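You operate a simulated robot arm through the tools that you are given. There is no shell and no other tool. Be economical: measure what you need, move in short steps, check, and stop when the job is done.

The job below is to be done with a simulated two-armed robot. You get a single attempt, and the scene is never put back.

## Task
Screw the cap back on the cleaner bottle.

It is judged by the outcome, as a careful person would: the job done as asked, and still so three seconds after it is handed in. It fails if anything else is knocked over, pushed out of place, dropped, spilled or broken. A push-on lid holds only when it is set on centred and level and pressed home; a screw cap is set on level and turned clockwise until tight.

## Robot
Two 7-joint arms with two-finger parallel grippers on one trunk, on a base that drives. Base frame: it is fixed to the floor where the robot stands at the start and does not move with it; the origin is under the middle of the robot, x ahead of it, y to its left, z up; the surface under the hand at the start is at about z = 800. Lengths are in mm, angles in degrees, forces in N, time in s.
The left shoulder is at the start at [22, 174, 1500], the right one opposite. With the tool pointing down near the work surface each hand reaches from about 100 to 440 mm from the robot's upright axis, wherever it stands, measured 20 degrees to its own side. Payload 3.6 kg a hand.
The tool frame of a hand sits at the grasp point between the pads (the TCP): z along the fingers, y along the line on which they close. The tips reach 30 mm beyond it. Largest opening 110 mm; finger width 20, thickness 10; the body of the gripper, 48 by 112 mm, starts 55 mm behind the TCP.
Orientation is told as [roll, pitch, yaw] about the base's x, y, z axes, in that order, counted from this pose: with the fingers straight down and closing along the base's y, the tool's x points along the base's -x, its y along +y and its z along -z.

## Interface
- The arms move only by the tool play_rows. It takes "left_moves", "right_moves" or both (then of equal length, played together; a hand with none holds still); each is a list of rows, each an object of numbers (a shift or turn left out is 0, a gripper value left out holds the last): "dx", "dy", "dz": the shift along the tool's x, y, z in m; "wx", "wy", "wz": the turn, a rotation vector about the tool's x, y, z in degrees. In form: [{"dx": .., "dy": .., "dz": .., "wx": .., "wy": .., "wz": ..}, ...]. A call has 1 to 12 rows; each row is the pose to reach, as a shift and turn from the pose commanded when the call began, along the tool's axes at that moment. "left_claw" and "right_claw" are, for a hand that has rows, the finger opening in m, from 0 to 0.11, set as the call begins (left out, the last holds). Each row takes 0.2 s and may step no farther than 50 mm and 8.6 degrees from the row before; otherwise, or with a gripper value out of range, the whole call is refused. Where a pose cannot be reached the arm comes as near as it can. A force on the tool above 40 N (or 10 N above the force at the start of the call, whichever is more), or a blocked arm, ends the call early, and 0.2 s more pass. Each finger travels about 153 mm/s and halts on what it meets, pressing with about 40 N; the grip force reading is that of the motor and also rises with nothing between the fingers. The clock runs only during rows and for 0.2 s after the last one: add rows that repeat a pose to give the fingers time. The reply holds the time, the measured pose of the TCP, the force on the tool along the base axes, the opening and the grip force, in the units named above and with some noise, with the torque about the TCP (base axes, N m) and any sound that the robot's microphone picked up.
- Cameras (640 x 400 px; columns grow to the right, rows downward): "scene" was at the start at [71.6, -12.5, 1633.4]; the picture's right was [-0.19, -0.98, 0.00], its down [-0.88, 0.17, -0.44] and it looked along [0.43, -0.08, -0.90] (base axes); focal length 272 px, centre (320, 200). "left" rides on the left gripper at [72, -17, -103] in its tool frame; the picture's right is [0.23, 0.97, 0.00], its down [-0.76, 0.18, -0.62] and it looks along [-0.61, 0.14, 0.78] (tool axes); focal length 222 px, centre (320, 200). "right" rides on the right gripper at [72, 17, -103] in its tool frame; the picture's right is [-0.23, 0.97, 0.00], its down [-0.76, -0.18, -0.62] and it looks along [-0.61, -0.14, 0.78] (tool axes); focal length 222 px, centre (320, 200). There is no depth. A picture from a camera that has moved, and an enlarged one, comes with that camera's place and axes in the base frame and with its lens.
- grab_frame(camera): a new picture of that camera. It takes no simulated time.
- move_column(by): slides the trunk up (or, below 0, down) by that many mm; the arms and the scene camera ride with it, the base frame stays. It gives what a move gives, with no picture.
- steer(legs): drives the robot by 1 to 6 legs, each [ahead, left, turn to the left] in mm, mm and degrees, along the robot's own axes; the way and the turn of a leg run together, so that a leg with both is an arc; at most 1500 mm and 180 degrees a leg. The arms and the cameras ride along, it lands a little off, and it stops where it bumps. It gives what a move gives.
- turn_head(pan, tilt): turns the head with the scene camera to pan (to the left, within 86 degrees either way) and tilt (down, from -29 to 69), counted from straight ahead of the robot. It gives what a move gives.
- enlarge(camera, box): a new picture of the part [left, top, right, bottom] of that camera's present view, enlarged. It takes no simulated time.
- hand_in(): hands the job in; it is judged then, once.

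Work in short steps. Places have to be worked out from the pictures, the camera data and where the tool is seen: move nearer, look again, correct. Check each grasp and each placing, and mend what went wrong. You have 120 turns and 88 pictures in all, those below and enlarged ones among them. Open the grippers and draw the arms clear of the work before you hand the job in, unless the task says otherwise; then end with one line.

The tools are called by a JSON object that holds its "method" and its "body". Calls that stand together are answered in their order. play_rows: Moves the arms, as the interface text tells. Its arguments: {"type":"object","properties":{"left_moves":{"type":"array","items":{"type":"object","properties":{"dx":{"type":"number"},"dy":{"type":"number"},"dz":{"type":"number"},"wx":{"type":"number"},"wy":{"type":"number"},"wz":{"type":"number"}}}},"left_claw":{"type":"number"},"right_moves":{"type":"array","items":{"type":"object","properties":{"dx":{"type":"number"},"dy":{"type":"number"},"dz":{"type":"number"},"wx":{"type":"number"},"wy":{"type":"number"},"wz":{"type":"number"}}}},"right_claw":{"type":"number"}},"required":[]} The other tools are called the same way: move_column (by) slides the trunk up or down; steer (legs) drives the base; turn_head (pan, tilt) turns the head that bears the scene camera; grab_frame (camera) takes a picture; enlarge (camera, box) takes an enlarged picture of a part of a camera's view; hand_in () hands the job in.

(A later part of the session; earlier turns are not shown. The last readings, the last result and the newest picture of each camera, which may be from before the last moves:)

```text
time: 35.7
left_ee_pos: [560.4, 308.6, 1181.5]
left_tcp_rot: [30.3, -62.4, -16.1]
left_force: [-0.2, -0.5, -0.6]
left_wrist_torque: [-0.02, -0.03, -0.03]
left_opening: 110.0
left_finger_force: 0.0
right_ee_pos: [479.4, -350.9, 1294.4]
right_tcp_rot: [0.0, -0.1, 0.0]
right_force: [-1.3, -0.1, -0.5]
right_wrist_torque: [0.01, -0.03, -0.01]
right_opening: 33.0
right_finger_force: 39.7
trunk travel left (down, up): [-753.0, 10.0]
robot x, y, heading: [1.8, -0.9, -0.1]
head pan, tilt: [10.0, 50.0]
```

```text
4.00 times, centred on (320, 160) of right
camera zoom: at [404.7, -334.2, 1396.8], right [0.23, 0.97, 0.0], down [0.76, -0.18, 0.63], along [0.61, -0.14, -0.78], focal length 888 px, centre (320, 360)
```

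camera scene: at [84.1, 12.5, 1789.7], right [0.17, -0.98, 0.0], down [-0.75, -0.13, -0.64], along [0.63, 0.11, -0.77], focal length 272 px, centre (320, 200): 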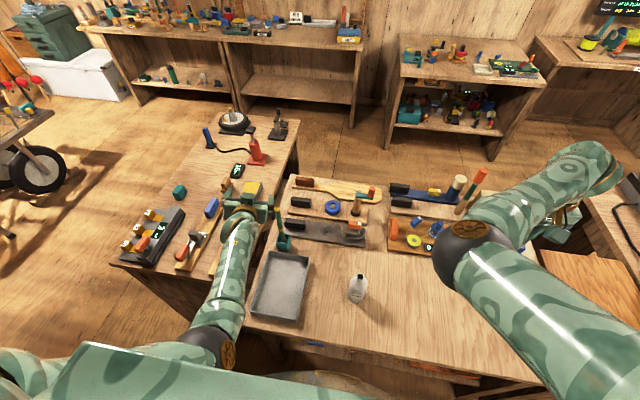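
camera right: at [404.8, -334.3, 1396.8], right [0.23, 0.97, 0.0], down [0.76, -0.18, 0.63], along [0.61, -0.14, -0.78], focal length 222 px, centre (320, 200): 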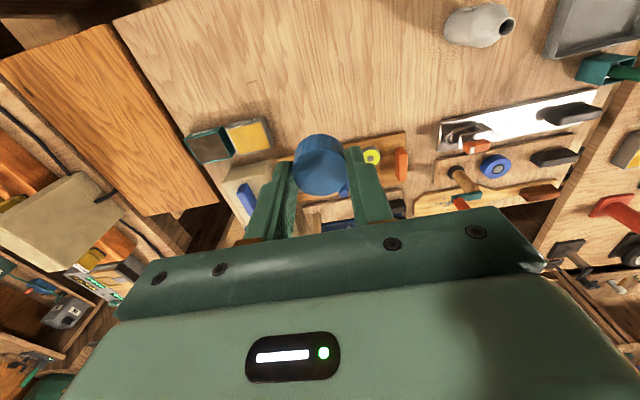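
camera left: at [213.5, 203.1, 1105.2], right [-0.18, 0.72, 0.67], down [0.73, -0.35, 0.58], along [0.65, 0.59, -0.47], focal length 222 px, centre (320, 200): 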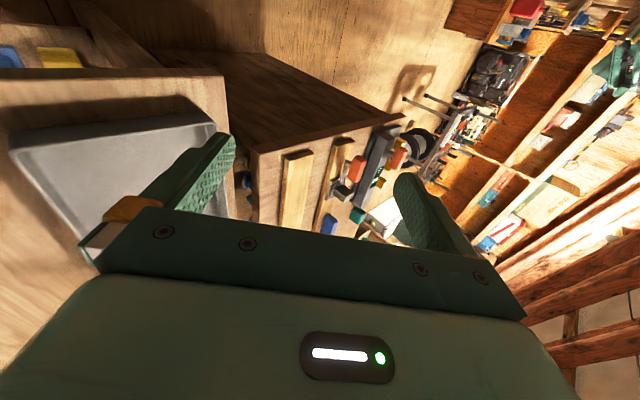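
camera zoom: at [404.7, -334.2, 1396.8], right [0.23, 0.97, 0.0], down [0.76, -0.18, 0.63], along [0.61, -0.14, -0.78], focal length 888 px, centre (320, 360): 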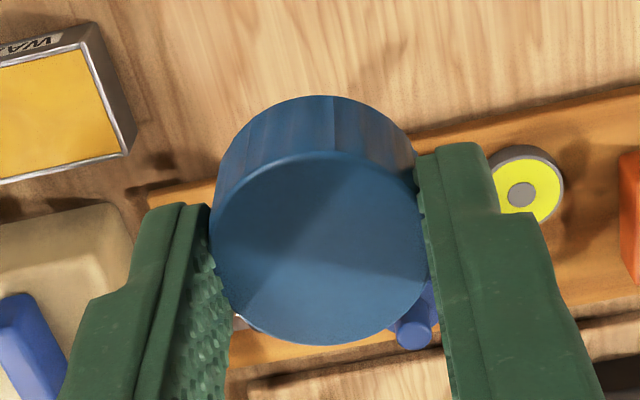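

The cap is still well held. Downward motion of the left hand works, so I swing the tool inward about the wrist while drifting down.

{"method": "play_rows", "body": {"left_moves": [{"dx": 0.004, "dy": -0.016, "dz": -0.004, "wx": 5.2, "wz": 0.9}, {"dx": 0.008, "dy": -0.031, "dz": -0.009, "wx": 10.5, "wz": 1.8}, {"dx": 0.011, "dy": -0.047, "dz": -0.014, "wx": 15.7, "wz": 2.8}, {"dx": 0.015, "dy": -0.062, "dz": -0.018, "wx": 21, "wz": 3.7}, {"dx": 0.018, "dy": -0.078, "dz": -0.023, "wx": 26, "wz": 4.6}, {"dx": 0.022, "dy": -0.094, "dz": -0.028, "wx": 31.5, "wz": 5.5}, {"dx": 0.025, "dy": -0.11, "dz": -0.032, "wx": 36.7, "wz": 6.4}, {"dx": 0.029, "dy": -0.125, "dz": -0.037, "wx": 42, "wz": 7.4}]}}

```text
time: 37.5
left_ee_pos: [536.6, 176.0, 1137.6]
left_tcp_rot: [-0.5, -60.4, -29.3]
left_force: [0.2, -0.5, 0.0]
left_wrist_torque: [-0.01, -0.01, 0.02]
left_opening: 110.0
left_finger_force: 0.1
right_ee_pos: [478.6, -350.0, 1293.2]
right_tcp_rot: [0.0, 0.0, 0.0]
right_force: [0.1, -0.3, 0.7]
right_wrist_torque: [0.0, -0.02, 0.02]
right_opening: 33.0
right_finger_force: 40.4
trunk travel left (down, up): [-753.0, 10.0]
robot x, y, heading: [1.9, -2.6, -0.2]
head pan, tilt: [10.0, 50.0]
```

The left hand now has exactly the wanted orientation. I translate it inward to front-left of the bottle, still high.

{"method": "play_rows", "body": {"left_moves": [{"dx": 0.006, "dy": -0.024, "dz": -0.002}, {"dx": 0.011, "dy": -0.049, "dz": -0.004}, {"dx": 0.017, "dy": -0.073, "dz": -0.006}, {"dx": 0.022, "dy": -0.097, "dz": -0.009}, {"dx": 0.028, "dy": -0.122, "dz": -0.011}, {"dx": 0.034, "dy": -0.146, "dz": -0.013}, {"dx": 0.039, "dy": -0.17, "dz": -0.015}, {"dx": 0.045, "dy": -0.195, "dz": -0.0175}, {"dx": 0.045, "dy": -0.195, "dz": -0.0175}]}}

{"method": "grab_frame", "body": {"camera": "scene"}}

{"method": "grab_frame", "body": {"camera": "left"}}

```text
time: 39.5
left_ee_pos: [406.8, 25.4, 1108.6]
left_tcp_rot: [-0.4, -60.4, -29.5]
left_force: [0.0, 0.2, -0.6]
left_wrist_torque: [-0.03, -0.01, -0.03]
left_opening: 110.1
left_finger_force: 0.0
right_ee_pos: [479.1, -350.7, 1293.7]
right_tcp_rot: [0.0, -0.1, 0.0]
right_force: [-0.3, -0.1, 0.5]
right_wrist_torque: [-0.02, 0.01, 0.02]
right_opening: 33.0
right_finger_force: 40.1
trunk travel left (down, up): [-753.0, 10.0]
robot x, y, heading: [0.0, 0.6, -0.2]
head pan, tilt: [10.0, 50.0]
```

```text
64 pictures are left
camera scene: at [84.5, 13.1, 1789.7], right [0.17, -0.98, 0.0], down [-0.75, -0.13, -0.64], along [0.63, 0.11, -0.77], focal length 272 px, centre (320, 200)
```

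scene: 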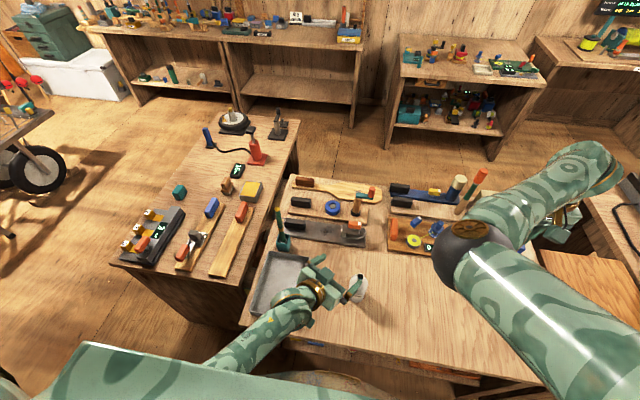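

```text
63 pictures are left
camera left: at [289.4, 73.0, 1095.9], right [0.39, 0.9, -0.2], down [-0.05, 0.24, 0.97], along [0.92, -0.36, 0.14], focal length 222 px, centre (320, 200)
```

left: 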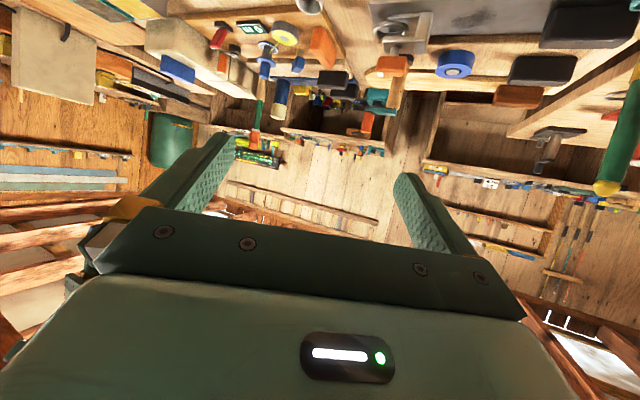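

Good posture. I lower the trunk 200 mm, which brings the left TCP to about z 909, clear of the bottle.

{"method": "move_column", "body": {"by": -200}}

{"method": "turn_head", "body": {"pan": 0, "tilt": 58}}

{"method": "grab_frame", "body": {"camera": "left"}}

{"method": "grab_frame", "body": {"camera": "scene"}}

```text
time: 41.7
left_ee_pos: [405.9, 24.7, 907.6]
left_tcp_rot: [-0.3, -60.5, -29.5]
left_force: [0.3, 0.8, 0.1]
left_wrist_torque: [-0.02, 0.02, 0.04]
left_opening: 110.2
left_finger_force: 0.1
right_ee_pos: [479.6, -350.5, 1095.0]
right_tcp_rot: [0.0, -0.2, -0.1]
right_force: [1.4, -0.1, -0.2]
right_wrist_torque: [0.0, 0.01, -0.04]
right_opening: 33.1
right_finger_force: 40.4
trunk travel left (down, up): [-553.0, 210.0]
robot x, y, heading: [-3.1, 0.6, -0.1]
head pan, tilt: [10.0, 50.0]
```

```text
time: 42.4
left_ee_pos: [406.2, 24.4, 908.2]
left_tcp_rot: [-0.4, -60.4, -29.4]
left_force: [-0.1, 0.3, 0.2]
left_wrist_torque: [0.03, 0.02, 0.0]
left_opening: 110.1
left_finger_force: 0.1
right_ee_pos: [477.7, -349.9, 1094.9]
right_tcp_rot: [0.0, -0.2, 0.1]
right_force: [0.5, -0.6, 0.5]
right_wrist_torque: [-0.02, -0.01, -0.01]
right_opening: 32.8
right_finger_force: 39.8
trunk travel left (down, up): [-553.0, 210.0]
robot x, y, heading: [-3.2, -0.1, 0.2]
head pan, tilt: [0.0, 58.0]
```

```text
62 pictures are left
camera left: at [288.6, 72.3, 895.6], right [0.39, 0.9, -0.2], down [-0.05, 0.24, 0.97], along [0.92, -0.36, 0.14], focal length 222 px, centre (320, 200)
```

left: 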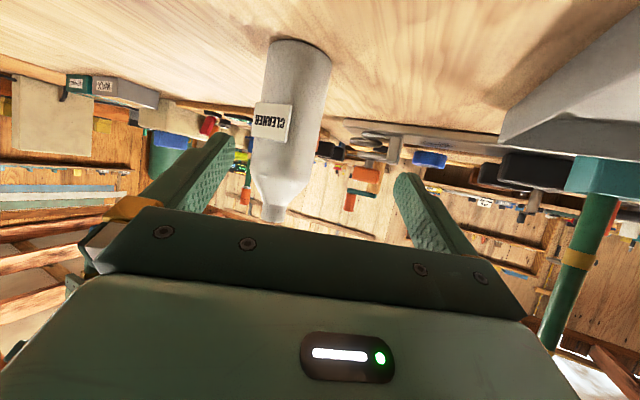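

```text
61 pictures are left
camera scene: at [83.9, -0.7, 1579.5], right [0.0, -1.0, 0.0], down [-0.85, 0.0, -0.53], along [0.53, 0.0, -0.85], focal length 272 px, centre (320, 200)
```

scene: 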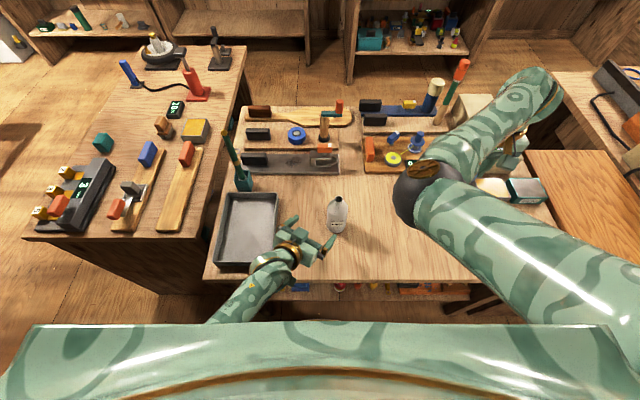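

I enlarge the scene view for an accurate bottle measurement.

{"method": "enlarge", "body": {"camera": "scene", "box": [280, 175, 400, 250]}}

{"method": "enlarge", "body": {"camera": "left", "box": [180, 20, 500, 220]}}

```text
5.33 times, centred on (340, 212) of scene
camera zoom: at [83.9, -0.7, 1579.5], right [0.0, -1.0, 0.0], down [-0.85, 0.0, -0.53], along [0.53, 0.0, -0.85], focal length 1449 px, centre (213, 133)
```

zoom: 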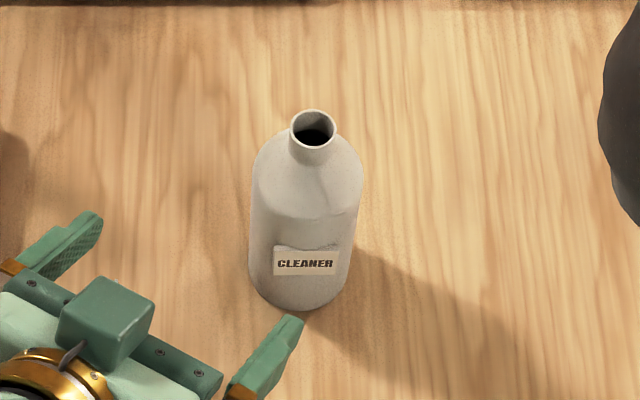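

```text
2.00 times, centred on (340, 120) of left
camera zoom: at [288.6, 72.3, 895.6], right [0.39, 0.9, -0.2], down [-0.05, 0.24, 0.97], along [0.92, -0.36, 0.14], focal length 444 px, centre (280, 360)
```

zoom: 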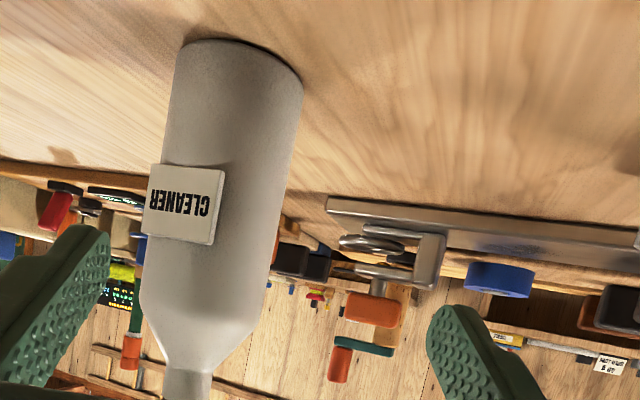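

The bottle axis is at about (474, -50), with body diameter about 59, shoulder at about z 905 and neck top near 960. I align the left hand laterally and advance half-way, then check.

{"method": "play_rows", "body": {"left_moves": [{"dy": -0.015}, {"dy": -0.0305}, {"dx": 0.002, "dy": -0.0305, "dz": 0.02}, {"dx": 0.005, "dy": -0.0305, "dz": 0.045}, {"dx": 0.005, "dy": -0.0305, "dz": 0.045}]}}

{"method": "grab_frame", "body": {"camera": "left"}}

{"method": "enlarge", "body": {"camera": "scene", "box": [280, 175, 400, 250]}}

```text
time: 43.8
left_ee_pos: [419.0, 4.9, 869.4]
left_tcp_rot: [3.5, -58.9, -32.7]
left_force: [1.2, -0.2, 0.2]
left_wrist_torque: [-0.01, -0.01, -0.03]
left_opening: 110.2
left_finger_force: 0.2
right_ee_pos: [477.8, -350.6, 1094.0]
right_tcp_rot: [0.0, 0.0, 0.0]
right_force: [0.5, 1.2, 0.0]
right_wrist_torque: [-0.01, 0.01, -0.02]
right_opening: 33.0
right_finger_force: 39.6
trunk travel left (down, up): [-553.0, 210.0]
robot x, y, heading: [0.9, -1.7, -0.2]
head pan, tilt: [0.0, 58.0]
stopped in row 5 (left hand): the arm was blocked; the commanded pose is now the measured one
```

```text
58 pictures are left
camera left: at [302.2, 52.6, 859.9], right [0.38, 0.91, -0.16], down [-0.05, 0.2, 0.98], along [0.92, -0.37, 0.12], focal length 222 px, centre (320, 200)
```

left: 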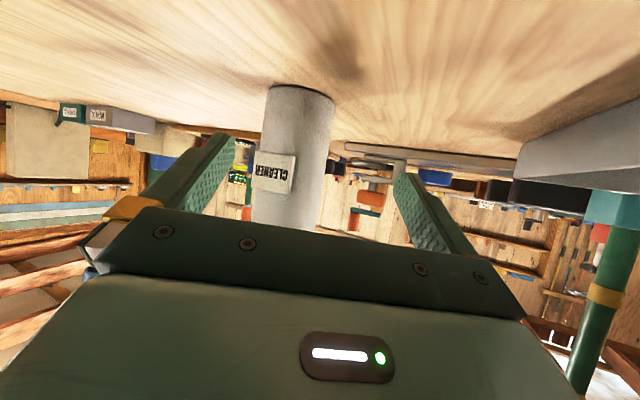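

```text
5.33 times, centred on (340, 212) of scene
camera zoom: at [84.2, -0.6, 1579.4], right [0.0, -1.0, 0.0], down [-0.85, 0.0, -0.53], along [0.53, 0.0, -0.85], focal length 1449 px, centre (213, 133)
```

zoom: 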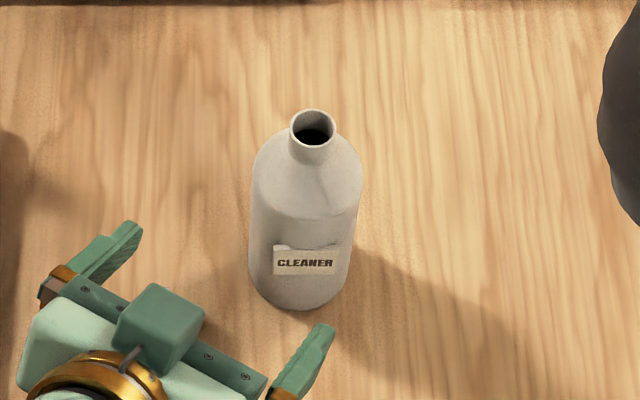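

The left hand hits an inward limit with that yaw. I switch to an approach from further left (yaw -55), which keeps its wrist outward, and grip above the label at z of about 892.

{"method": "play_rows", "body": {"left_moves": [{"dx": -0.008, "dy": 0.002, "wx": 5.5, "wz": 2.8}, {"dx": -0.016, "dy": 0.004, "wx": 11, "wz": 5.6}, {"dx": -0.024, "dy": 0.006, "dz": 0.001, "wx": 16.7, "wy": -0.5, "wz": 8.5}, {"dx": -0.032, "dy": 0.008, "dz": 0.002, "wx": 22.3, "wy": -1, "wz": 11.3}, {"dx": -0.032, "dy": 0.008, "dz": 0.002, "wx": 22.3, "wy": -1, "wz": 11.3}]}}

{"method": "grab_frame", "body": {"camera": "left"}}

```text
time: 45.0
left_ee_pos: [437.7, -0.9, 896.6]
left_tcp_rot: [-0.2, -59.7, -54.6]
left_force: [-0.6, 0.6, -0.4]
left_wrist_torque: [0.0, -0.05, 0.0]
left_opening: 110.2
left_finger_force: 0.0
right_ee_pos: [477.0, -350.1, 1093.8]
right_tcp_rot: [0.0, -0.3, 0.0]
right_force: [0.0, 0.5, 0.7]
right_wrist_torque: [0.01, 0.0, -0.01]
right_opening: 33.0
right_finger_force: 39.9
trunk travel left (down, up): [-553.0, 210.0]
robot x, y, heading: [2.9, 3.5, -0.2]
head pan, tilt: [0.0, 58.0]
```

```text
56 pictures are left
camera left: at [351.7, 92.9, 886.1], right [0.73, 0.66, -0.2], down [0.06, 0.23, 0.97], along [0.68, -0.72, 0.13], focal length 222 px, centre (320, 200)
```

left: 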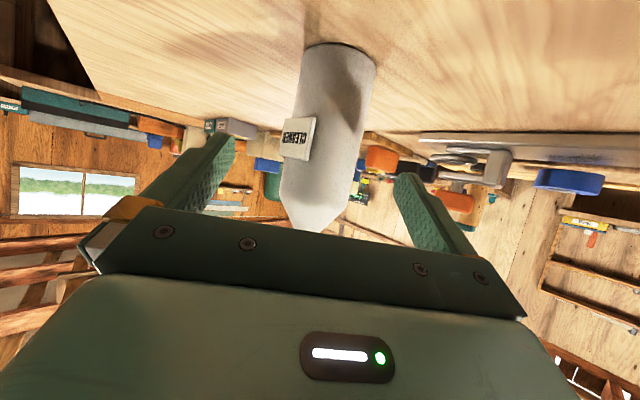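

The bottle triangulates to (475.5, -48.5), nearly on the hand's line. I advance 57 mm and look before closing.

{"method": "play_rows", "body": {"left_moves": [{"dx": -0.006, "dy": 0.003, "dz": 0.013}, {"dx": -0.012, "dy": 0.003, "dz": 0.026}, {"dx": -0.018, "dy": 0.003, "dz": 0.039}, {"dx": -0.0233, "dy": 0.003, "dz": 0.0524}, {"dx": -0.0233, "dy": 0.003, "dz": 0.0524}]}}

{"method": "grab_frame", "body": {"camera": "left"}}

{"method": "enlarge", "body": {"camera": "scene", "box": [280, 175, 400, 250]}}

```text
time: 46.2
left_ee_pos: [472.5, -45.4, 891.9]
left_tcp_rot: [-0.1, -59.7, -54.5]
left_force: [-0.1, 0.2, 0.0]
left_wrist_torque: [-0.01, 0.0, 0.0]
left_opening: 110.1
left_finger_force: 0.1
right_ee_pos: [479.1, -349.6, 1093.8]
right_tcp_rot: [0.0, -0.2, 0.1]
right_force: [-0.3, -0.5, 0.8]
right_wrist_torque: [0.0, 0.0, -0.01]
right_opening: 33.0
right_finger_force: 39.8
trunk travel left (down, up): [-553.0, 210.0]
robot x, y, heading: [1.7, -0.5, 0.1]
head pan, tilt: [0.0, 58.0]
```

```text
55 pictures are left
camera left: at [386.6, 47.9, 880.1], right [0.73, 0.66, -0.2], down [0.06, 0.23, 0.97], along [0.68, -0.72, 0.13], focal length 222 px, centre (320, 200)
```

left: 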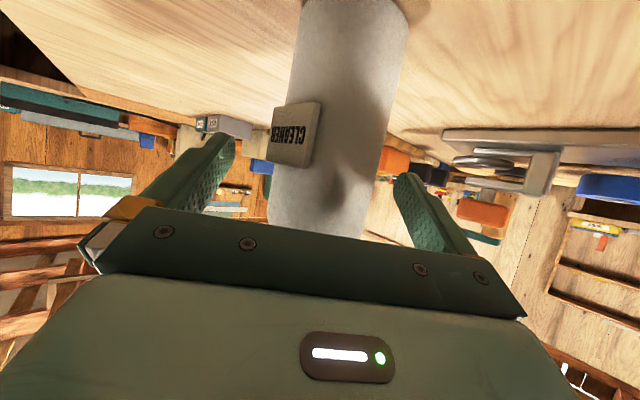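

```text
5.33 times, centred on (340, 212) of scene
camera zoom: at [83.8, 0.0, 1579.4], right [0.0, -1.0, 0.0], down [-0.85, 0.0, -0.53], along [0.53, 0.0, -0.85], focal length 1449 px, centre (213, 133)
```

zoom: 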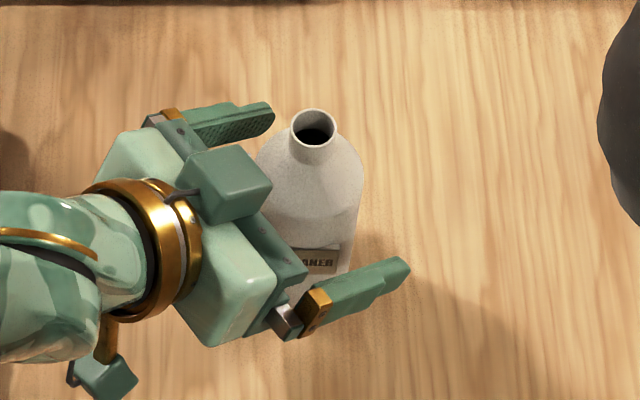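

The bottle is well centred between the left fingers. I close the left hand on it.

{"method": "play_rows", "body": {"left_moves": [{}, {}, {}, {}], "left_claw": 0.03}}

{"method": "enlarge", "body": {"camera": "scene", "box": [280, 175, 400, 250]}}

{"method": "grab_frame", "body": {"camera": "left"}}

```text
time: 47.2
left_ee_pos: [472.9, -45.7, 890.1]
left_tcp_rot: [-0.1, -59.7, -54.7]
left_force: [1.3, 0.0, 2.4]
left_wrist_torque: [-0.04, -0.04, 0.0]
left_opening: 56.8
left_finger_force: 39.9
right_ee_pos: [478.3, -350.8, 1094.0]
right_tcp_rot: [0.0, -0.1, 0.0]
right_force: [0.6, 0.3, -0.7]
right_wrist_torque: [0.0, 0.02, -0.03]
right_opening: 33.0
right_finger_force: 40.7
trunk travel left (down, up): [-553.0, 210.0]
robot x, y, heading: [0.4, -1.3, 0.3]
head pan, tilt: [0.0, 58.0]
```

```text
5.33 times, centred on (340, 212) of scene
camera zoom: at [84.1, -0.8, 1579.4], right [0.0, -1.0, 0.0], down [-0.85, 0.0, -0.53], along [0.53, 0.0, -0.85], focal length 1449 px, centre (213, 133)
```

zoom: 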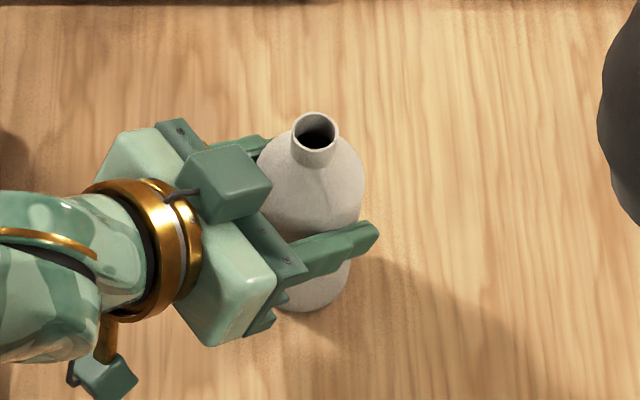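

```text
52 pictures are left
camera left: at [386.8, 47.6, 880.2], right [0.73, 0.66, -0.2], down [0.06, 0.23, 0.97], along [0.68, -0.72, 0.13], focal length 222 px, centre (320, 200)
```

left: 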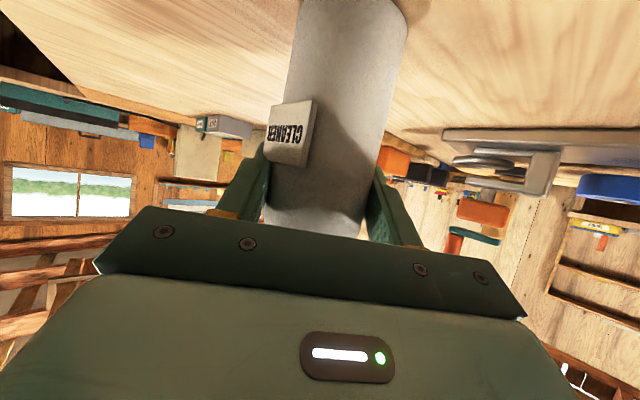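

The bottle is gripped at 56.8 mm and still upright. Now the right hand brings the cap toward the bottle, staying high.

{"method": "play_rows", "body": {"right_moves": [{"dy": 0.03}, {"dy": 0.06}, {"dy": 0.09}, {"dy": 0.12}, {"dy": 0.15}, {"dy": 0.18}, {"dy": 0.21}, {"dy": 0.21}]}}

{"method": "grab_frame", "body": {"camera": "right"}}

```text
time: 48.6
left_ee_pos: [472.7, -45.6, 891.4]
left_tcp_rot: [-0.2, -59.8, -54.4]
left_force: [-0.8, 1.9, 2.0]
left_wrist_torque: [0.12, 0.24, -0.06]
left_opening: 56.8
left_finger_force: 39.6
right_ee_pos: [526.3, -191.5, 1161.9]
right_tcp_rot: [-0.8, -8.5, -1.6]
right_force: [-0.1, -0.5, -0.4]
right_wrist_torque: [0.01, -0.02, 0.02]
right_opening: 33.1
right_finger_force: 39.8
trunk travel left (down, up): [-553.0, 210.0]
robot x, y, heading: [-0.4, -1.4, -0.1]
head pan, tilt: [0.0, 58.0]
stopped in row 7 (right hand): the arm was blocked; the commanded pose is now the measured one
```

```text
51 pictures are left
camera right: at [438.4, -171.9, 1252.0], right [0.25, 0.97, 0.02], down [0.66, -0.19, 0.73], along [0.71, -0.17, -0.68], focal length 222 px, centre (320, 200)
```

right: 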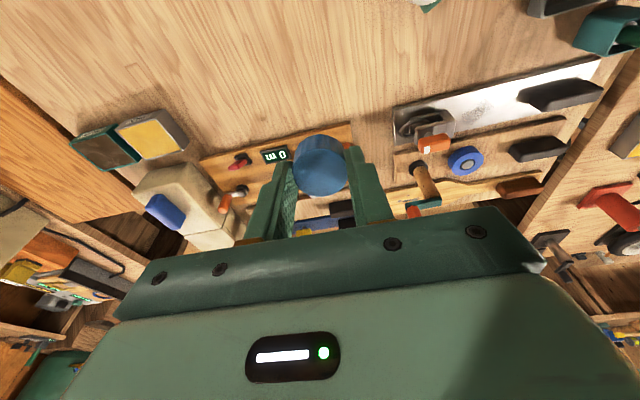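

The right arm has the same folding trouble when it is high. I go down first, then bring it back and upright.

{"method": "play_rows", "body": {"right_moves": [{"dx": 0.003, "dz": 0.025, "wy": 0.5}, {"dx": 0.008, "dz": 0.05, "wy": 1.5}, {"dx": 0.018, "dz": 0.075, "wy": 3}, {"dx": 0.035, "dz": 0.1, "wy": 5}, {"dx": 0.053, "dz": 0.117, "wy": 7}, {"dx": 0.07, "dz": 0.131, "wy": 8.5}, {"dx": 0.07, "dz": 0.131, "wy": 8.5}]}}

```text
time: 50.4
left_ee_pos: [473.4, -44.7, 891.1]
left_tcp_rot: [-0.2, -59.7, -54.5]
left_force: [0.6, 2.2, 0.5]
left_wrist_torque: [0.03, 0.08, -0.01]
left_opening: 56.6
left_finger_force: 39.8
right_ee_pos: [522.0, -227.0, 1071.4]
right_tcp_rot: [-2.9, -6.5, -3.7]
right_force: [0.1, 0.4, -0.5]
right_wrist_torque: [0.0, -0.03, 0.01]
right_opening: 33.1
right_finger_force: 40.2
trunk travel left (down, up): [-553.0, 210.0]
robot x, y, heading: [-1.6, 4.0, 0.1]
head pan, tilt: [0.0, 58.0]
stopped in row 7 (right hand): the arm was blocked; the commanded pose is now the measured one
```

I go straight down a bit more here, where it is clear, and then inward.

{"method": "play_rows", "body": {"right_moves": [{"dz": 0.025}, {"dz": 0.05}, {"dz": 0.07}]}}

{"method": "play_rows", "body": {"right_moves": [{"dy": 0.01, "wx": -0.5, "wy": 1}, {"dy": 0.02, "wx": -1, "wy": 2}, {"dy": 0.03, "wx": -1.5, "wy": 3}, {"dy": 0.04, "wx": -2, "wy": 4}, {"dy": 0.05, "wx": -2.5, "wy": 5}, {"dy": 0.06, "wx": -2.9, "wy": 6.5}, {"dy": 0.06, "wx": -2.9, "wy": 6.5}]}}

{"method": "grab_frame", "body": {"camera": "scene"}}

```text
time: 51.2
left_ee_pos: [473.6, -45.9, 891.2]
left_tcp_rot: [-0.2, -59.8, -54.6]
left_force: [-0.5, 0.9, 0.9]
left_wrist_torque: [0.03, 0.07, 0.02]
left_opening: 56.8
left_finger_force: 40.3
right_ee_pos: [526.4, -221.3, 998.4]
right_tcp_rot: [-2.5, -6.0, -3.2]
right_force: [0.1, 0.4, 0.0]
right_wrist_torque: [0.0, 0.0, -0.03]
right_opening: 33.2
right_finger_force: 39.8
trunk travel left (down, up): [-553.0, 210.0]
robot x, y, heading: [0.5, 0.4, -0.1]
head pan, tilt: [0.0, 58.0]
```

```text
time: 52.8
left_ee_pos: [472.0, -44.8, 891.4]
left_tcp_rot: [-0.2, -59.7, -54.6]
left_force: [1.2, 0.9, 1.3]
left_wrist_torque: [0.07, 0.03, -0.01]
left_opening: 56.8
left_finger_force: 39.6
right_ee_pos: [531.5, -164.9, 997.8]
right_tcp_rot: [0.4, 0.4, -3.4]
right_force: [-0.9, 0.2, -0.5]
right_wrist_torque: [0.01, 0.02, 0.01]
right_opening: 32.9
right_finger_force: 40.2
trunk travel left (down, up): [-553.0, 210.0]
robot x, y, heading: [-2.2, 1.8, 0.1]
head pan, tilt: [0.0, 58.0]
```

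```text
50 pictures are left
camera scene: at [84.0, -0.8, 1579.4], right [0.0, -1.0, 0.0], down [-0.85, 0.0, -0.53], along [0.53, 0.0, -0.85], focal length 272 px, centre (320, 200)
```

scene: 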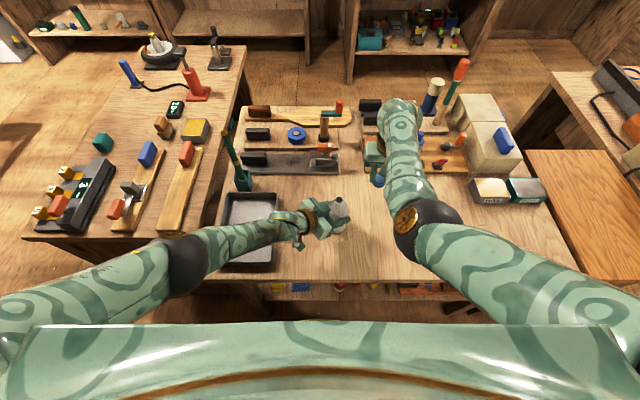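

The right hand is now level at (531, -165, 998). I continue inward with a little lift so that the cap clears the neck.

{"method": "play_rows", "body": {"right_moves": [{"dx": 0.002, "dy": 0.008, "dz": -0.005}, {"dx": 0.006, "dy": 0.018, "dz": -0.011}, {"dx": 0.012, "dy": 0.03, "dz": -0.016}, {"dx": 0.018, "dy": 0.04, "dz": -0.02}, {"dx": 0.024, "dy": 0.05, "dz": -0.022}, {"dx": 0.0285, "dy": 0.0585, "dz": -0.022, "wz": -3.4}, {"dx": 0.0285, "dy": 0.0585, "dz": -0.022, "wz": -3.4}]}}

{"method": "grab_frame", "body": {"camera": "right"}}

```text
time: 54.6
left_ee_pos: [472.7, -44.8, 891.4]
left_tcp_rot: [-0.1, -59.7, -54.5]
left_force: [-0.2, 1.4, 0.6]
left_wrist_torque: [0.01, 0.11, -0.02]
left_opening: 56.6
left_finger_force: 40.0
right_ee_pos: [536.6, -126.8, 1051.4]
right_tcp_rot: [-0.7, -3.5, -1.6]
right_force: [-0.6, 0.5, -0.9]
right_wrist_torque: [-0.02, 0.01, -0.01]
right_opening: 33.4
right_finger_force: 40.1
trunk travel left (down, up): [-553.0, 210.0]
robot x, y, heading: [1.0, 1.2, -0.1]
head pan, tilt: [0.0, 58.0]
stopped in row 7 (right hand): the arm was blocked; the commanded pose is now the measured one
```

```text
49 pictures are left
camera right: at [457.8, -107.0, 1148.9], right [0.25, 0.97, 0.0], down [0.72, -0.19, 0.67], along [0.65, -0.17, -0.74], focal length 222 px, centre (320, 200)
```

right: 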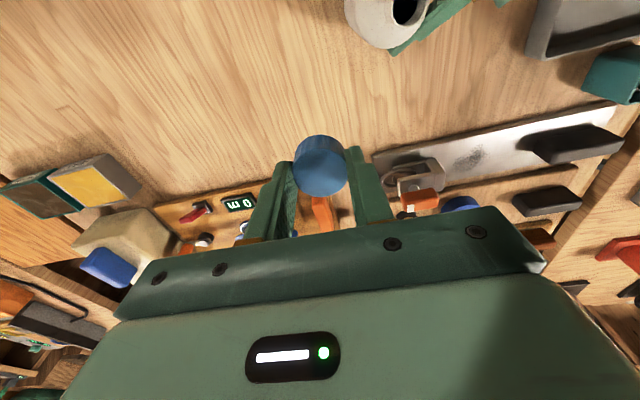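

The right wrist's bend limit looks like the cause, and the trunk needs to be about 35 mm higher. I release the bottle with the left hand, raise the trunk, and then re-lower the left hand to grip again.

{"method": "play_rows", "body": {"left_moves": [{}, {}, {}], "left_claw": 0.11}}

{"method": "move_column", "body": {"by": 35}}

{"method": "play_rows", "body": {"left_moves": [{"dx": 0.01, "dz": 0.006}, {"dx": 0.02, "dz": 0.0115}, {"dx": 0.03, "dz": 0.0173}, {"dx": 0.03, "dz": 0.0173}], "right_moves": [{"dz": 0.025}, {"dz": 0.05}, {"dz": 0.075}, {"dz": 0.075}]}}

{"method": "grab_frame", "body": {"camera": "scene"}}

```text
time: 55.4
left_ee_pos: [472.7, -45.8, 891.0]
left_tcp_rot: [-0.2, -59.8, -54.7]
left_force: [-0.8, 0.5, -0.1]
left_wrist_torque: [0.0, -0.01, -0.02]
left_opening: 109.9
left_finger_force: 0.1
right_ee_pos: [535.7, -126.3, 1049.4]
right_tcp_rot: [-0.7, -3.5, -1.5]
right_force: [-0.2, 0.2, 0.0]
right_wrist_torque: [-0.01, -0.01, 0.02]
right_opening: 33.0
right_finger_force: 40.4
trunk travel left (down, up): [-553.0, 210.0]
robot x, y, heading: [-3.4, -1.3, 0.3]
head pan, tilt: [0.0, 58.0]
```

```text
time: 56.2
left_ee_pos: [473.2, -44.1, 926.0]
left_tcp_rot: [-0.1, -59.6, -54.5]
left_force: [1.2, 0.4, 0.1]
left_wrist_torque: [-0.01, -0.03, -0.02]
left_opening: 110.0
left_finger_force: 0.0
right_ee_pos: [537.2, -136.9, 1082.1]
right_tcp_rot: [-1.3, -3.2, -2.0]
right_force: [0.6, -0.2, -0.6]
right_wrist_torque: [0.02, -0.02, 0.01]
right_opening: 33.2
right_finger_force: 39.7
trunk travel left (down, up): [-588.0, 175.0]
robot x, y, heading: [-3.2, 1.3, -0.1]
head pan, tilt: [0.0, 58.0]
```

```text
time: 57.2
left_ee_pos: [473.3, -45.0, 917.7]
left_tcp_rot: [-0.3, -59.8, -54.6]
left_force: [-1.3, 0.2, 0.2]
left_wrist_torque: [-0.02, 0.04, -0.04]
left_opening: 109.8
left_finger_force: 0.1
left hand out of reach, approached as far as the arm can: row 2, 3, 4
right_ee_pos: [538.2, -121.6, 1008.2]
right_tcp_rot: [-0.3, -3.2, -1.3]
right_force: [-0.4, -0.2, -0.5]
right_wrist_torque: [0.02, -0.01, -0.01]
right_opening: 33.0
right_finger_force: 40.0
trunk travel left (down, up): [-588.0, 175.0]
robot x, y, heading: [-1.4, -2.1, 0.1]
head pan, tilt: [0.0, 58.0]
```

```text
48 pictures are left
camera scene: at [81.0, -0.5, 1614.6], right [0.0, -1.0, 0.0], down [-0.85, 0.0, -0.53], along [0.53, 0.0, -0.85], focal length 272 px, centre (320, 200)
```

scene: 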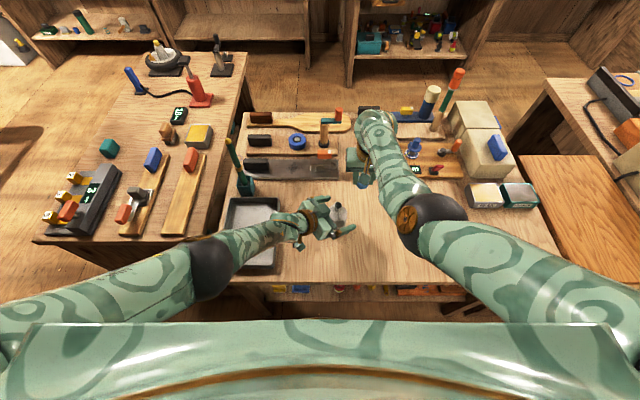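

The left hand's reach limit is just above the grip height. I settle the trunk 23 mm lower, which puts the left hand at about z 895, and grip the bottle there again.

{"method": "move_column", "body": {"by": -23}}

{"method": "play_rows", "body": {"left_moves": [{}, {}, {}, {}], "left_claw": 0.03}}

{"method": "play_rows", "body": {"right_moves": [{"dz": -0.005, "wy": 1}, {"dz": -0.01, "wy": 2}, {"dx": 0.005, "dy": 0.01, "dz": -0.015, "wy": 3.2}, {"dx": 0.01, "dy": 0.02, "dz": -0.018, "wy": 3.2}, {"dx": 0.015, "dy": 0.03, "dz": -0.02, "wy": 3.2, "wz": -1.3}, {"dx": 0.015, "dy": 0.03, "dz": -0.02, "wy": 3.2, "wz": -1.3}]}}

{"method": "grab_frame", "body": {"camera": "right"}}

```text
time: 57.9
left_ee_pos: [473.4, -46.1, 893.0]
left_tcp_rot: [-0.1, -59.7, -54.5]
left_force: [0.4, 0.9, -0.3]
left_wrist_torque: [-0.03, 0.0, 0.0]
left_opening: 109.6
left_finger_force: 0.1
right_ee_pos: [539.7, -120.7, 986.2]
right_tcp_rot: [-0.3, -3.2, -1.3]
right_force: [0.5, 0.3, 0.0]
right_wrist_torque: [0.01, 0.0, -0.01]
right_opening: 33.2
right_finger_force: 40.5
trunk travel left (down, up): [-565.0, 198.0]
robot x, y, heading: [-2.7, 3.3, -0.1]
head pan, tilt: [0.0, 58.0]
```

```text
time: 58.9
left_ee_pos: [473.4, -43.9, 892.5]
left_tcp_rot: [-0.1, -59.7, -54.6]
left_force: [0.7, 0.6, 1.1]
left_wrist_torque: [-0.02, 0.01, 0.01]
left_opening: 56.6
left_finger_force: 39.5
right_ee_pos: [538.0, -120.9, 987.1]
right_tcp_rot: [-0.3, -3.2, -1.2]
right_force: [-0.7, 0.2, -0.8]
right_wrist_torque: [0.0, -0.02, 0.0]
right_opening: 33.1
right_finger_force: 40.4
trunk travel left (down, up): [-565.0, 198.0]
robot x, y, heading: [3.8, -2.8, 0.1]
head pan, tilt: [0.0, 58.0]
```

```text
time: 60.3
left_ee_pos: [473.3, -45.2, 891.6]
left_tcp_rot: [-0.2, -59.7, -54.6]
left_force: [0.5, 0.7, 3.2]
left_wrist_torque: [0.03, -0.07, 0.01]
left_opening: 56.8
left_finger_force: 39.4
right_ee_pos: [525.3, -93.1, 1007.4]
right_tcp_rot: [-0.5, -0.3, -0.2]
right_force: [-0.6, -0.2, -0.5]
right_wrist_torque: [0.0, 0.04, -0.04]
right_opening: 33.2
right_finger_force: 39.4
trunk travel left (down, up): [-565.0, 198.0]
robot x, y, heading: [-0.7, -3.9, -0.2]
head pan, tilt: [0.0, 58.0]
```

```text
47 pictures are left
camera right: at [451.6, -76.1, 1110.1], right [0.23, 0.97, -0.01], down [0.76, -0.17, 0.63], along [0.61, -0.15, -0.78], focal length 222 px, centre (320, 200)
```

right: 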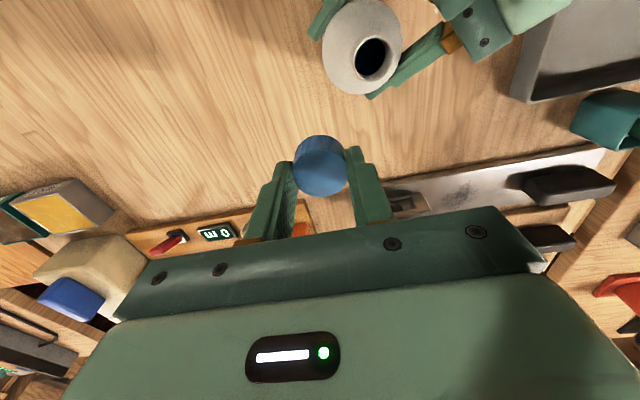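

Excellent: the right hand is level at (525, -93, 1007) and the neck is in view. I enlarge to measure it.

{"method": "enlarge", "body": {"camera": "right", "box": [270, 0, 430, 100]}}

{"method": "enlarge", "body": {"camera": "scene", "box": [300, 160, 400, 223]}}

```text
4.00 times, centred on (350, 50) of right
camera zoom: at [451.6, -76.1, 1110.1], right [0.23, 0.97, -0.01], down [0.76, -0.17, 0.63], along [0.61, -0.15, -0.78], focal length 888 px, centre (200, 800)
```

zoom: 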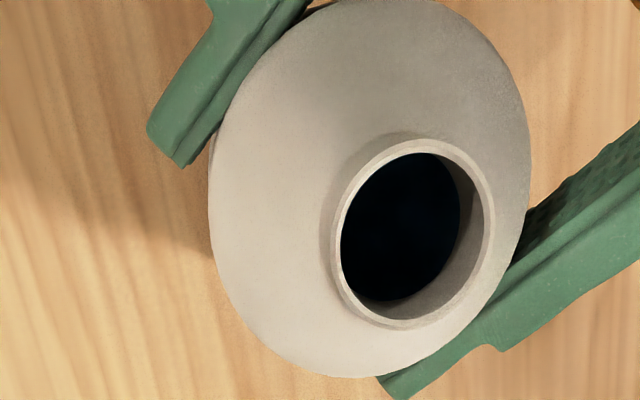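

```text
6.35 times, centred on (350, 192) of scene
camera zoom: at [82.8, -0.6, 1591.5], right [0.0, -1.0, 0.0], down [-0.85, 0.0, -0.53], along [0.53, 0.0, -0.85], focal length 1725 px, centre (130, 254)
```

zoom: 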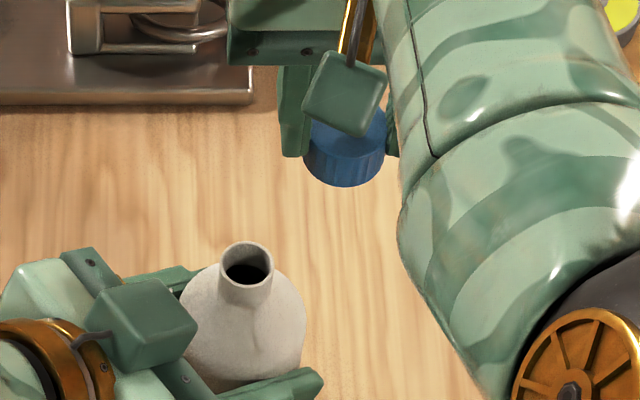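

The rim centre is at about (475.3, -51) and z of about 957, and the cap bottom is about 13 mm above it. I move over the neck at constant height.

{"method": "play_rows", "body": {"right_moves": [{"dx": 0.006, "dy": 0.006}, {"dx": 0.014, "dy": 0.012, "wx": -0.5, "wy": 0.3}, {"dx": 0.022, "dy": 0.019, "wx": -0.5, "wy": 0.3}, {"dx": 0.03, "dy": 0.026, "wx": -0.5, "wy": 0.3}, {"dx": 0.04, "dy": 0.034, "wx": -0.5, "wy": 0.3}, {"dx": 0.05, "dy": 0.042, "wx": -0.5, "wy": 0.3}, {"dx": 0.05, "dy": 0.042, "wx": -0.5, "wy": 0.3}]}}

{"method": "enlarge", "body": {"camera": "scene", "box": [300, 160, 400, 223]}}

{"method": "grab_frame", "body": {"camera": "right"}}

```text
time: 61.6
left_ee_pos: [473.6, -43.8, 893.5]
left_tcp_rot: [-0.2, -59.7, -54.7]
left_force: [-0.6, 2.6, 2.7]
left_wrist_torque: [0.27, 0.02, 0.03]
left_opening: 56.9
left_finger_force: 40.1
right_ee_pos: [551.4, -77.2, 1080.0]
right_tcp_rot: [-0.6, -8.8, -1.5]
right_force: [0.5, 0.7, 0.0]
right_wrist_torque: [0.01, 0.0, 0.01]
right_opening: 33.3
right_finger_force: 40.2
trunk travel left (down, up): [-565.0, 198.0]
robot x, y, heading: [-2.0, -1.8, 0.0]
head pan, tilt: [0.0, 58.0]
stopped in row 6 (right hand): the arm was blocked; the commanded pose is now the measured one
```

```text
6.35 times, centred on (350, 192) of scene
camera zoom: at [82.5, -0.6, 1591.5], right [0.0, -1.0, 0.0], down [-0.85, 0.0, -0.53], along [0.53, 0.0, -0.85], focal length 1725 px, centre (130, 254)
```

zoom: 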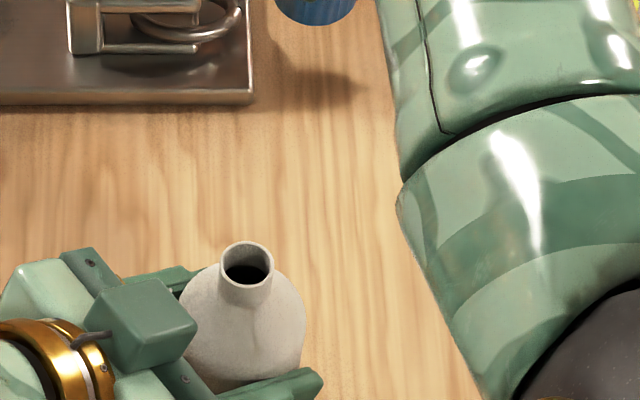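

```text
43 pictures are left
camera right: at [463.9, -56.1, 1170.5], right [0.25, 0.97, 0.02], down [0.65, -0.19, 0.73], along [0.71, -0.17, -0.68], focal length 222 px, centre (320, 200)
```

right: 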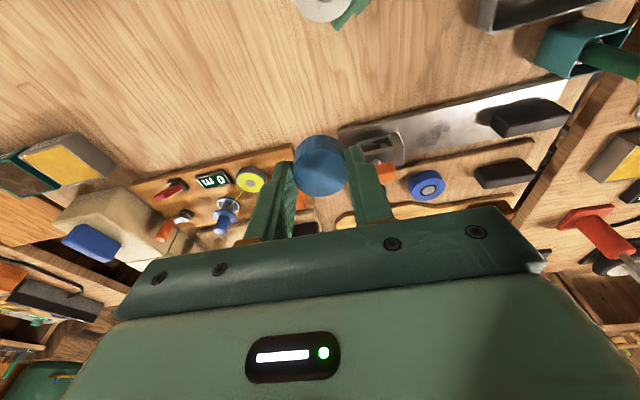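

The right arm still folds too much over the neck. If the robot stands about 80 mm further to the right, the right arm reaches across more extended. I release the bottle, back the left hand off, and level the right hand first.

{"method": "play_rows", "body": {"left_moves": [{}, {}, {}], "left_claw": 0.11}}

{"method": "play_rows", "body": {"left_moves": [{"dx": 0.012, "dz": -0.02}, {"dx": 0.023, "dz": -0.04}, {"dx": 0.035, "dz": -0.06}, {"dx": 0.046, "dz": -0.08}, {"dx": 0.058, "dz": -0.1}, {"dx": 0.07, "dz": -0.12}], "right_moves": [{"dz": 0.01}, {"dz": 0.02}, {"dz": 0.03}, {"dz": 0.04}, {"dz": 0.05}, {"dz": 0.06}]}}

{"method": "grab_frame", "body": {"camera": "scene"}}

```text
time: 62.4
left_ee_pos: [473.3, -45.7, 891.8]
left_tcp_rot: [-0.2, -59.7, -54.6]
left_force: [-0.6, -0.3, 0.0]
left_wrist_torque: [0.04, 0.0, 0.02]
left_opening: 110.1
left_finger_force: 0.0
right_ee_pos: [551.2, -75.3, 1079.4]
right_tcp_rot: [-0.8, -8.6, -1.5]
right_force: [-0.1, -0.5, -0.1]
right_wrist_torque: [0.0, 0.01, -0.01]
right_opening: 33.4
right_finger_force: 39.6
trunk travel left (down, up): [-565.0, 198.0]
robot x, y, heading: [1.0, -1.4, -0.0]
head pan, tilt: [0.0, 58.0]
```

```text
time: 63.8
left_ee_pos: [391.3, 67.6, 892.9]
left_tcp_rot: [-0.3, -59.6, -54.4]
left_force: [0.1, 0.0, -0.2]
left_wrist_torque: [-0.03, 0.01, -0.02]
left_opening: 109.9
left_finger_force: 0.1
right_ee_pos: [559.8, -69.8, 1020.4]
right_tcp_rot: [-0.5, -8.5, -1.2]
right_force: [-0.4, -0.2, 0.3]
right_wrist_torque: [0.01, -0.01, -0.01]
right_opening: 33.4
right_finger_force: 40.1
trunk travel left (down, up): [-565.0, 198.0]
robot x, y, heading: [1.8, 0.9, 0.2]
head pan, tilt: [0.0, 58.0]
```

```text
42 pictures are left
camera scene: at [82.4, 0.3, 1591.5], right [0.0, -1.0, 0.0], down [-0.85, 0.0, -0.53], along [0.53, 0.0, -0.85], focal length 272 px, centre (320, 200)
```

scene: 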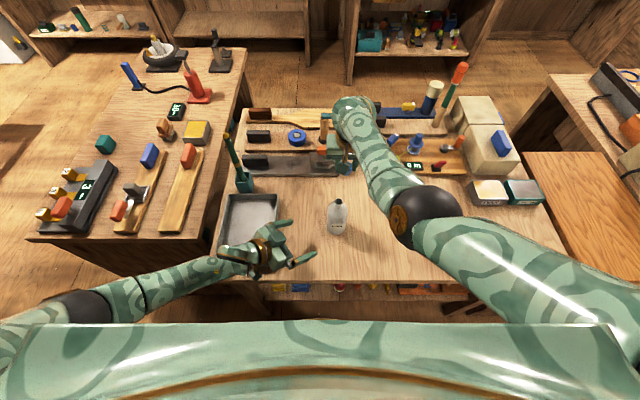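

Clear on both sides. I drive 80 mm to the right.

{"method": "steer", "body": {"legs": [[0, -80, 0]]}}

{"method": "play_rows", "body": {"right_moves": [{"dx": 0.003, "wy": 1.5}, {"dx": 0.006, "wy": 3}, {"dx": 0.009, "wy": 4.5}, {"dx": 0.012, "wy": 6}, {"dx": 0.016, "wy": 7.2}, {"dx": 0.02, "wx": -0.5, "wy": 8.5, "wz": -1.2}, {"dx": 0.02, "wx": -0.5, "wy": 8.5, "wz": -1.2}]}}

```text
time: 64.8
left_ee_pos: [393.5, -14.3, 892.6]
left_tcp_rot: [-0.1, -59.7, -54.7]
left_force: [-0.8, -0.6, -0.4]
left_wrist_torque: [-0.02, 0.02, 0.04]
left_opening: 109.9
left_finger_force: 0.0
right_ee_pos: [559.7, -153.7, 1019.4]
right_tcp_rot: [-0.3, -8.6, -1.4]
right_force: [0.0, -0.2, -0.8]
right_wrist_torque: [0.05, 0.01, 0.04]
right_opening: 33.4
right_finger_force: 40.3
trunk travel left (down, up): [-565.0, 198.0]
robot x, y, heading: [-1.7, -75.9, -0.5]
head pan, tilt: [0.0, 58.0]
```

```text
time: 66.4
left_ee_pos: [393.4, -13.8, 892.3]
left_tcp_rot: [-0.3, -59.7, -54.7]
left_force: [0.5, 0.4, 0.1]
left_wrist_torque: [-0.01, 0.0, 0.0]
left_opening: 110.0
left_finger_force: 0.0
right_ee_pos: [542.6, -151.1, 1016.2]
right_tcp_rot: [0.1, -0.1, -0.1]
right_force: [0.5, 0.3, -0.1]
right_wrist_torque: [-0.01, 0.0, 0.02]
right_opening: 33.0
right_finger_force: 40.3
trunk travel left (down, up): [-565.0, 198.0]
robot x, y, heading: [-2.3, -80.3, 0.1]
head pan, tilt: [0.0, 58.0]
```

The right hand is level again. I move it inward at constant height toward a spot beside the neck, y first.

{"method": "play_rows", "body": {"right_moves": [{"dx": 0.003, "dy": 0.012}, {"dx": 0.008, "dy": 0.025}, {"dx": 0.014, "dy": 0.037}, {"dx": 0.02, "dy": 0.05}, {"dx": 0.026, "dy": 0.06}, {"dx": 0.032, "dy": 0.07}, {"dx": 0.038, "dy": 0.08}, {"dx": 0.038, "dy": 0.08}]}}

```text
time: 68.2
left_ee_pos: [393.5, -12.4, 892.9]
left_tcp_rot: [-0.2, -59.8, -54.6]
left_force: [-0.7, -1.1, -0.4]
left_wrist_torque: [-0.01, -0.01, 0.01]
left_opening: 110.0
left_finger_force: 0.0
right_ee_pos: [504.8, -73.0, 1017.1]
right_tcp_rot: [-0.1, 0.0, -0.2]
right_force: [-0.1, -0.9, -0.6]
right_wrist_torque: [-0.01, -0.02, 0.0]
right_opening: 33.1
right_finger_force: 40.2
trunk travel left (down, up): [-565.0, 198.0]
robot x, y, heading: [-2.4, -79.1, 0.1]
head pan, tilt: [0.0, 58.0]
```

The prediction held. I continue in small steps toward (476, -52).

{"method": "play_rows", "body": {"right_moves": [{"dx": 0.004, "dy": 0.003}, {"dx": 0.009, "dy": 0.007}, {"dx": 0.014, "dy": 0.011}, {"dx": 0.019, "dy": 0.015}, {"dx": 0.024, "dy": 0.018}, {"dx": 0.029, "dy": 0.021}, {"dx": 0.029, "dy": 0.021}]}}

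{"method": "grab_frame", "body": {"camera": "scene"}}

```text
time: 70.0
left_ee_pos: [392.0, -12.5, 892.0]
left_tcp_rot: [-0.2, -59.7, -54.6]
left_force: [0.1, 0.1, 1.3]
left_wrist_torque: [0.01, 0.01, 0.02]
left_opening: 110.3
left_finger_force: 0.0
right_ee_pos: [510.8, -72.3, 1042.8]
right_tcp_rot: [-0.9, -4.1, -1.8]
right_force: [0.3, -1.2, -0.1]
right_wrist_torque: [0.0, -0.03, 0.0]
right_opening: 33.2
right_finger_force: 40.1
trunk travel left (down, up): [-565.0, 198.0]
robot x, y, heading: [0.4, -78.7, 0.0]
head pan, tilt: [0.0, 58.0]
stopped in row 7 (right hand): the arm was blocked; the commanded pose is now the measured one
```

```text
41 pictures are left
camera scene: at [83.0, -81.0, 1591.5], right [0.0, -1.0, 0.0], down [-0.85, 0.0, -0.53], along [0.53, 0.0, -0.85], focal length 272 px, centre (320, 200)
```

scene: 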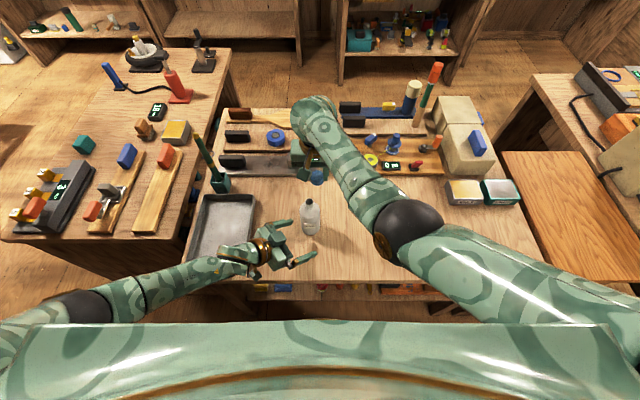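

Only about 20 mm short again. A higher trunk, a robot position about 60 mm closer, and a bit more to the right should satisfy both arms. I retract the left hand further, raise the trunk, and then drive carefully.

{"method": "play_rows", "body": {"left_moves": [{"dx": 0.009, "dz": -0.015}, {"dx": 0.018, "dz": -0.03}, {"dx": 0.027, "dz": -0.046}, {"dx": 0.036, "dz": -0.061}, {"dx": 0.036, "dz": -0.061}]}}

{"method": "move_column", "body": {"by": 50}}

```text
time: 71.2
left_ee_pos: [352.2, 47.1, 892.2]
left_tcp_rot: [-0.2, -59.7, -54.6]
left_force: [0.2, 0.2, -0.3]
left_wrist_torque: [0.02, -0.02, -0.01]
left_opening: 110.0
left_finger_force: 0.0
right_ee_pos: [509.5, -72.1, 1042.7]
right_tcp_rot: [-0.9, -4.0, -1.9]
right_force: [-0.4, -0.5, -0.8]
right_wrist_torque: [-0.04, 0.0, -0.01]
right_opening: 33.1
right_finger_force: 40.3
trunk travel left (down, up): [-565.0, 198.0]
robot x, y, heading: [2.7, -80.9, 0.1]
head pan, tilt: [0.0, 58.0]
```

```text
time: 72.1
left_ee_pos: [352.0, 45.8, 940.9]
left_tcp_rot: [-0.1, -59.7, -54.6]
left_force: [0.0, -0.6, 0.2]
left_wrist_torque: [-0.02, -0.02, -0.01]
left_opening: 110.0
left_finger_force: 0.0
right_ee_pos: [512.4, -83.9, 1088.0]
right_tcp_rot: [-1.9, -3.9, -2.4]
right_force: [0.4, -0.2, -0.3]
right_wrist_torque: [-0.02, 0.01, 0.06]
right_opening: 33.2
right_finger_force: 39.8
trunk travel left (down, up): [-615.0, 148.0]
robot x, y, heading: [-0.1, -83.6, 0.2]
head pan, tilt: [0.0, 58.0]
```

Next I drive gently forward 30 mm and right 20 mm and check for any bump.

{"method": "steer", "body": {"legs": [[30, -20, 0]]}}

```text
time: 73.0
left_ee_pos: [380.3, 26.0, 942.5]
left_tcp_rot: [0.0, -59.7, -54.7]
left_force: [0.1, 0.7, -0.4]
left_wrist_torque: [0.01, -0.03, 0.01]
left_opening: 109.9
left_finger_force: 0.1
right_ee_pos: [541.4, -101.6, 1092.0]
right_tcp_rot: [-1.7, -4.2, -2.4]
right_force: [-0.1, 0.1, 1.1]
right_wrist_torque: [-0.03, -0.01, 0.01]
right_opening: 33.3
right_finger_force: 41.0
trunk travel left (down, up): [-615.0, 148.0]
robot x, y, heading: [29.2, -103.4, -0.1]
head pan, tilt: [0.0, 58.0]
```

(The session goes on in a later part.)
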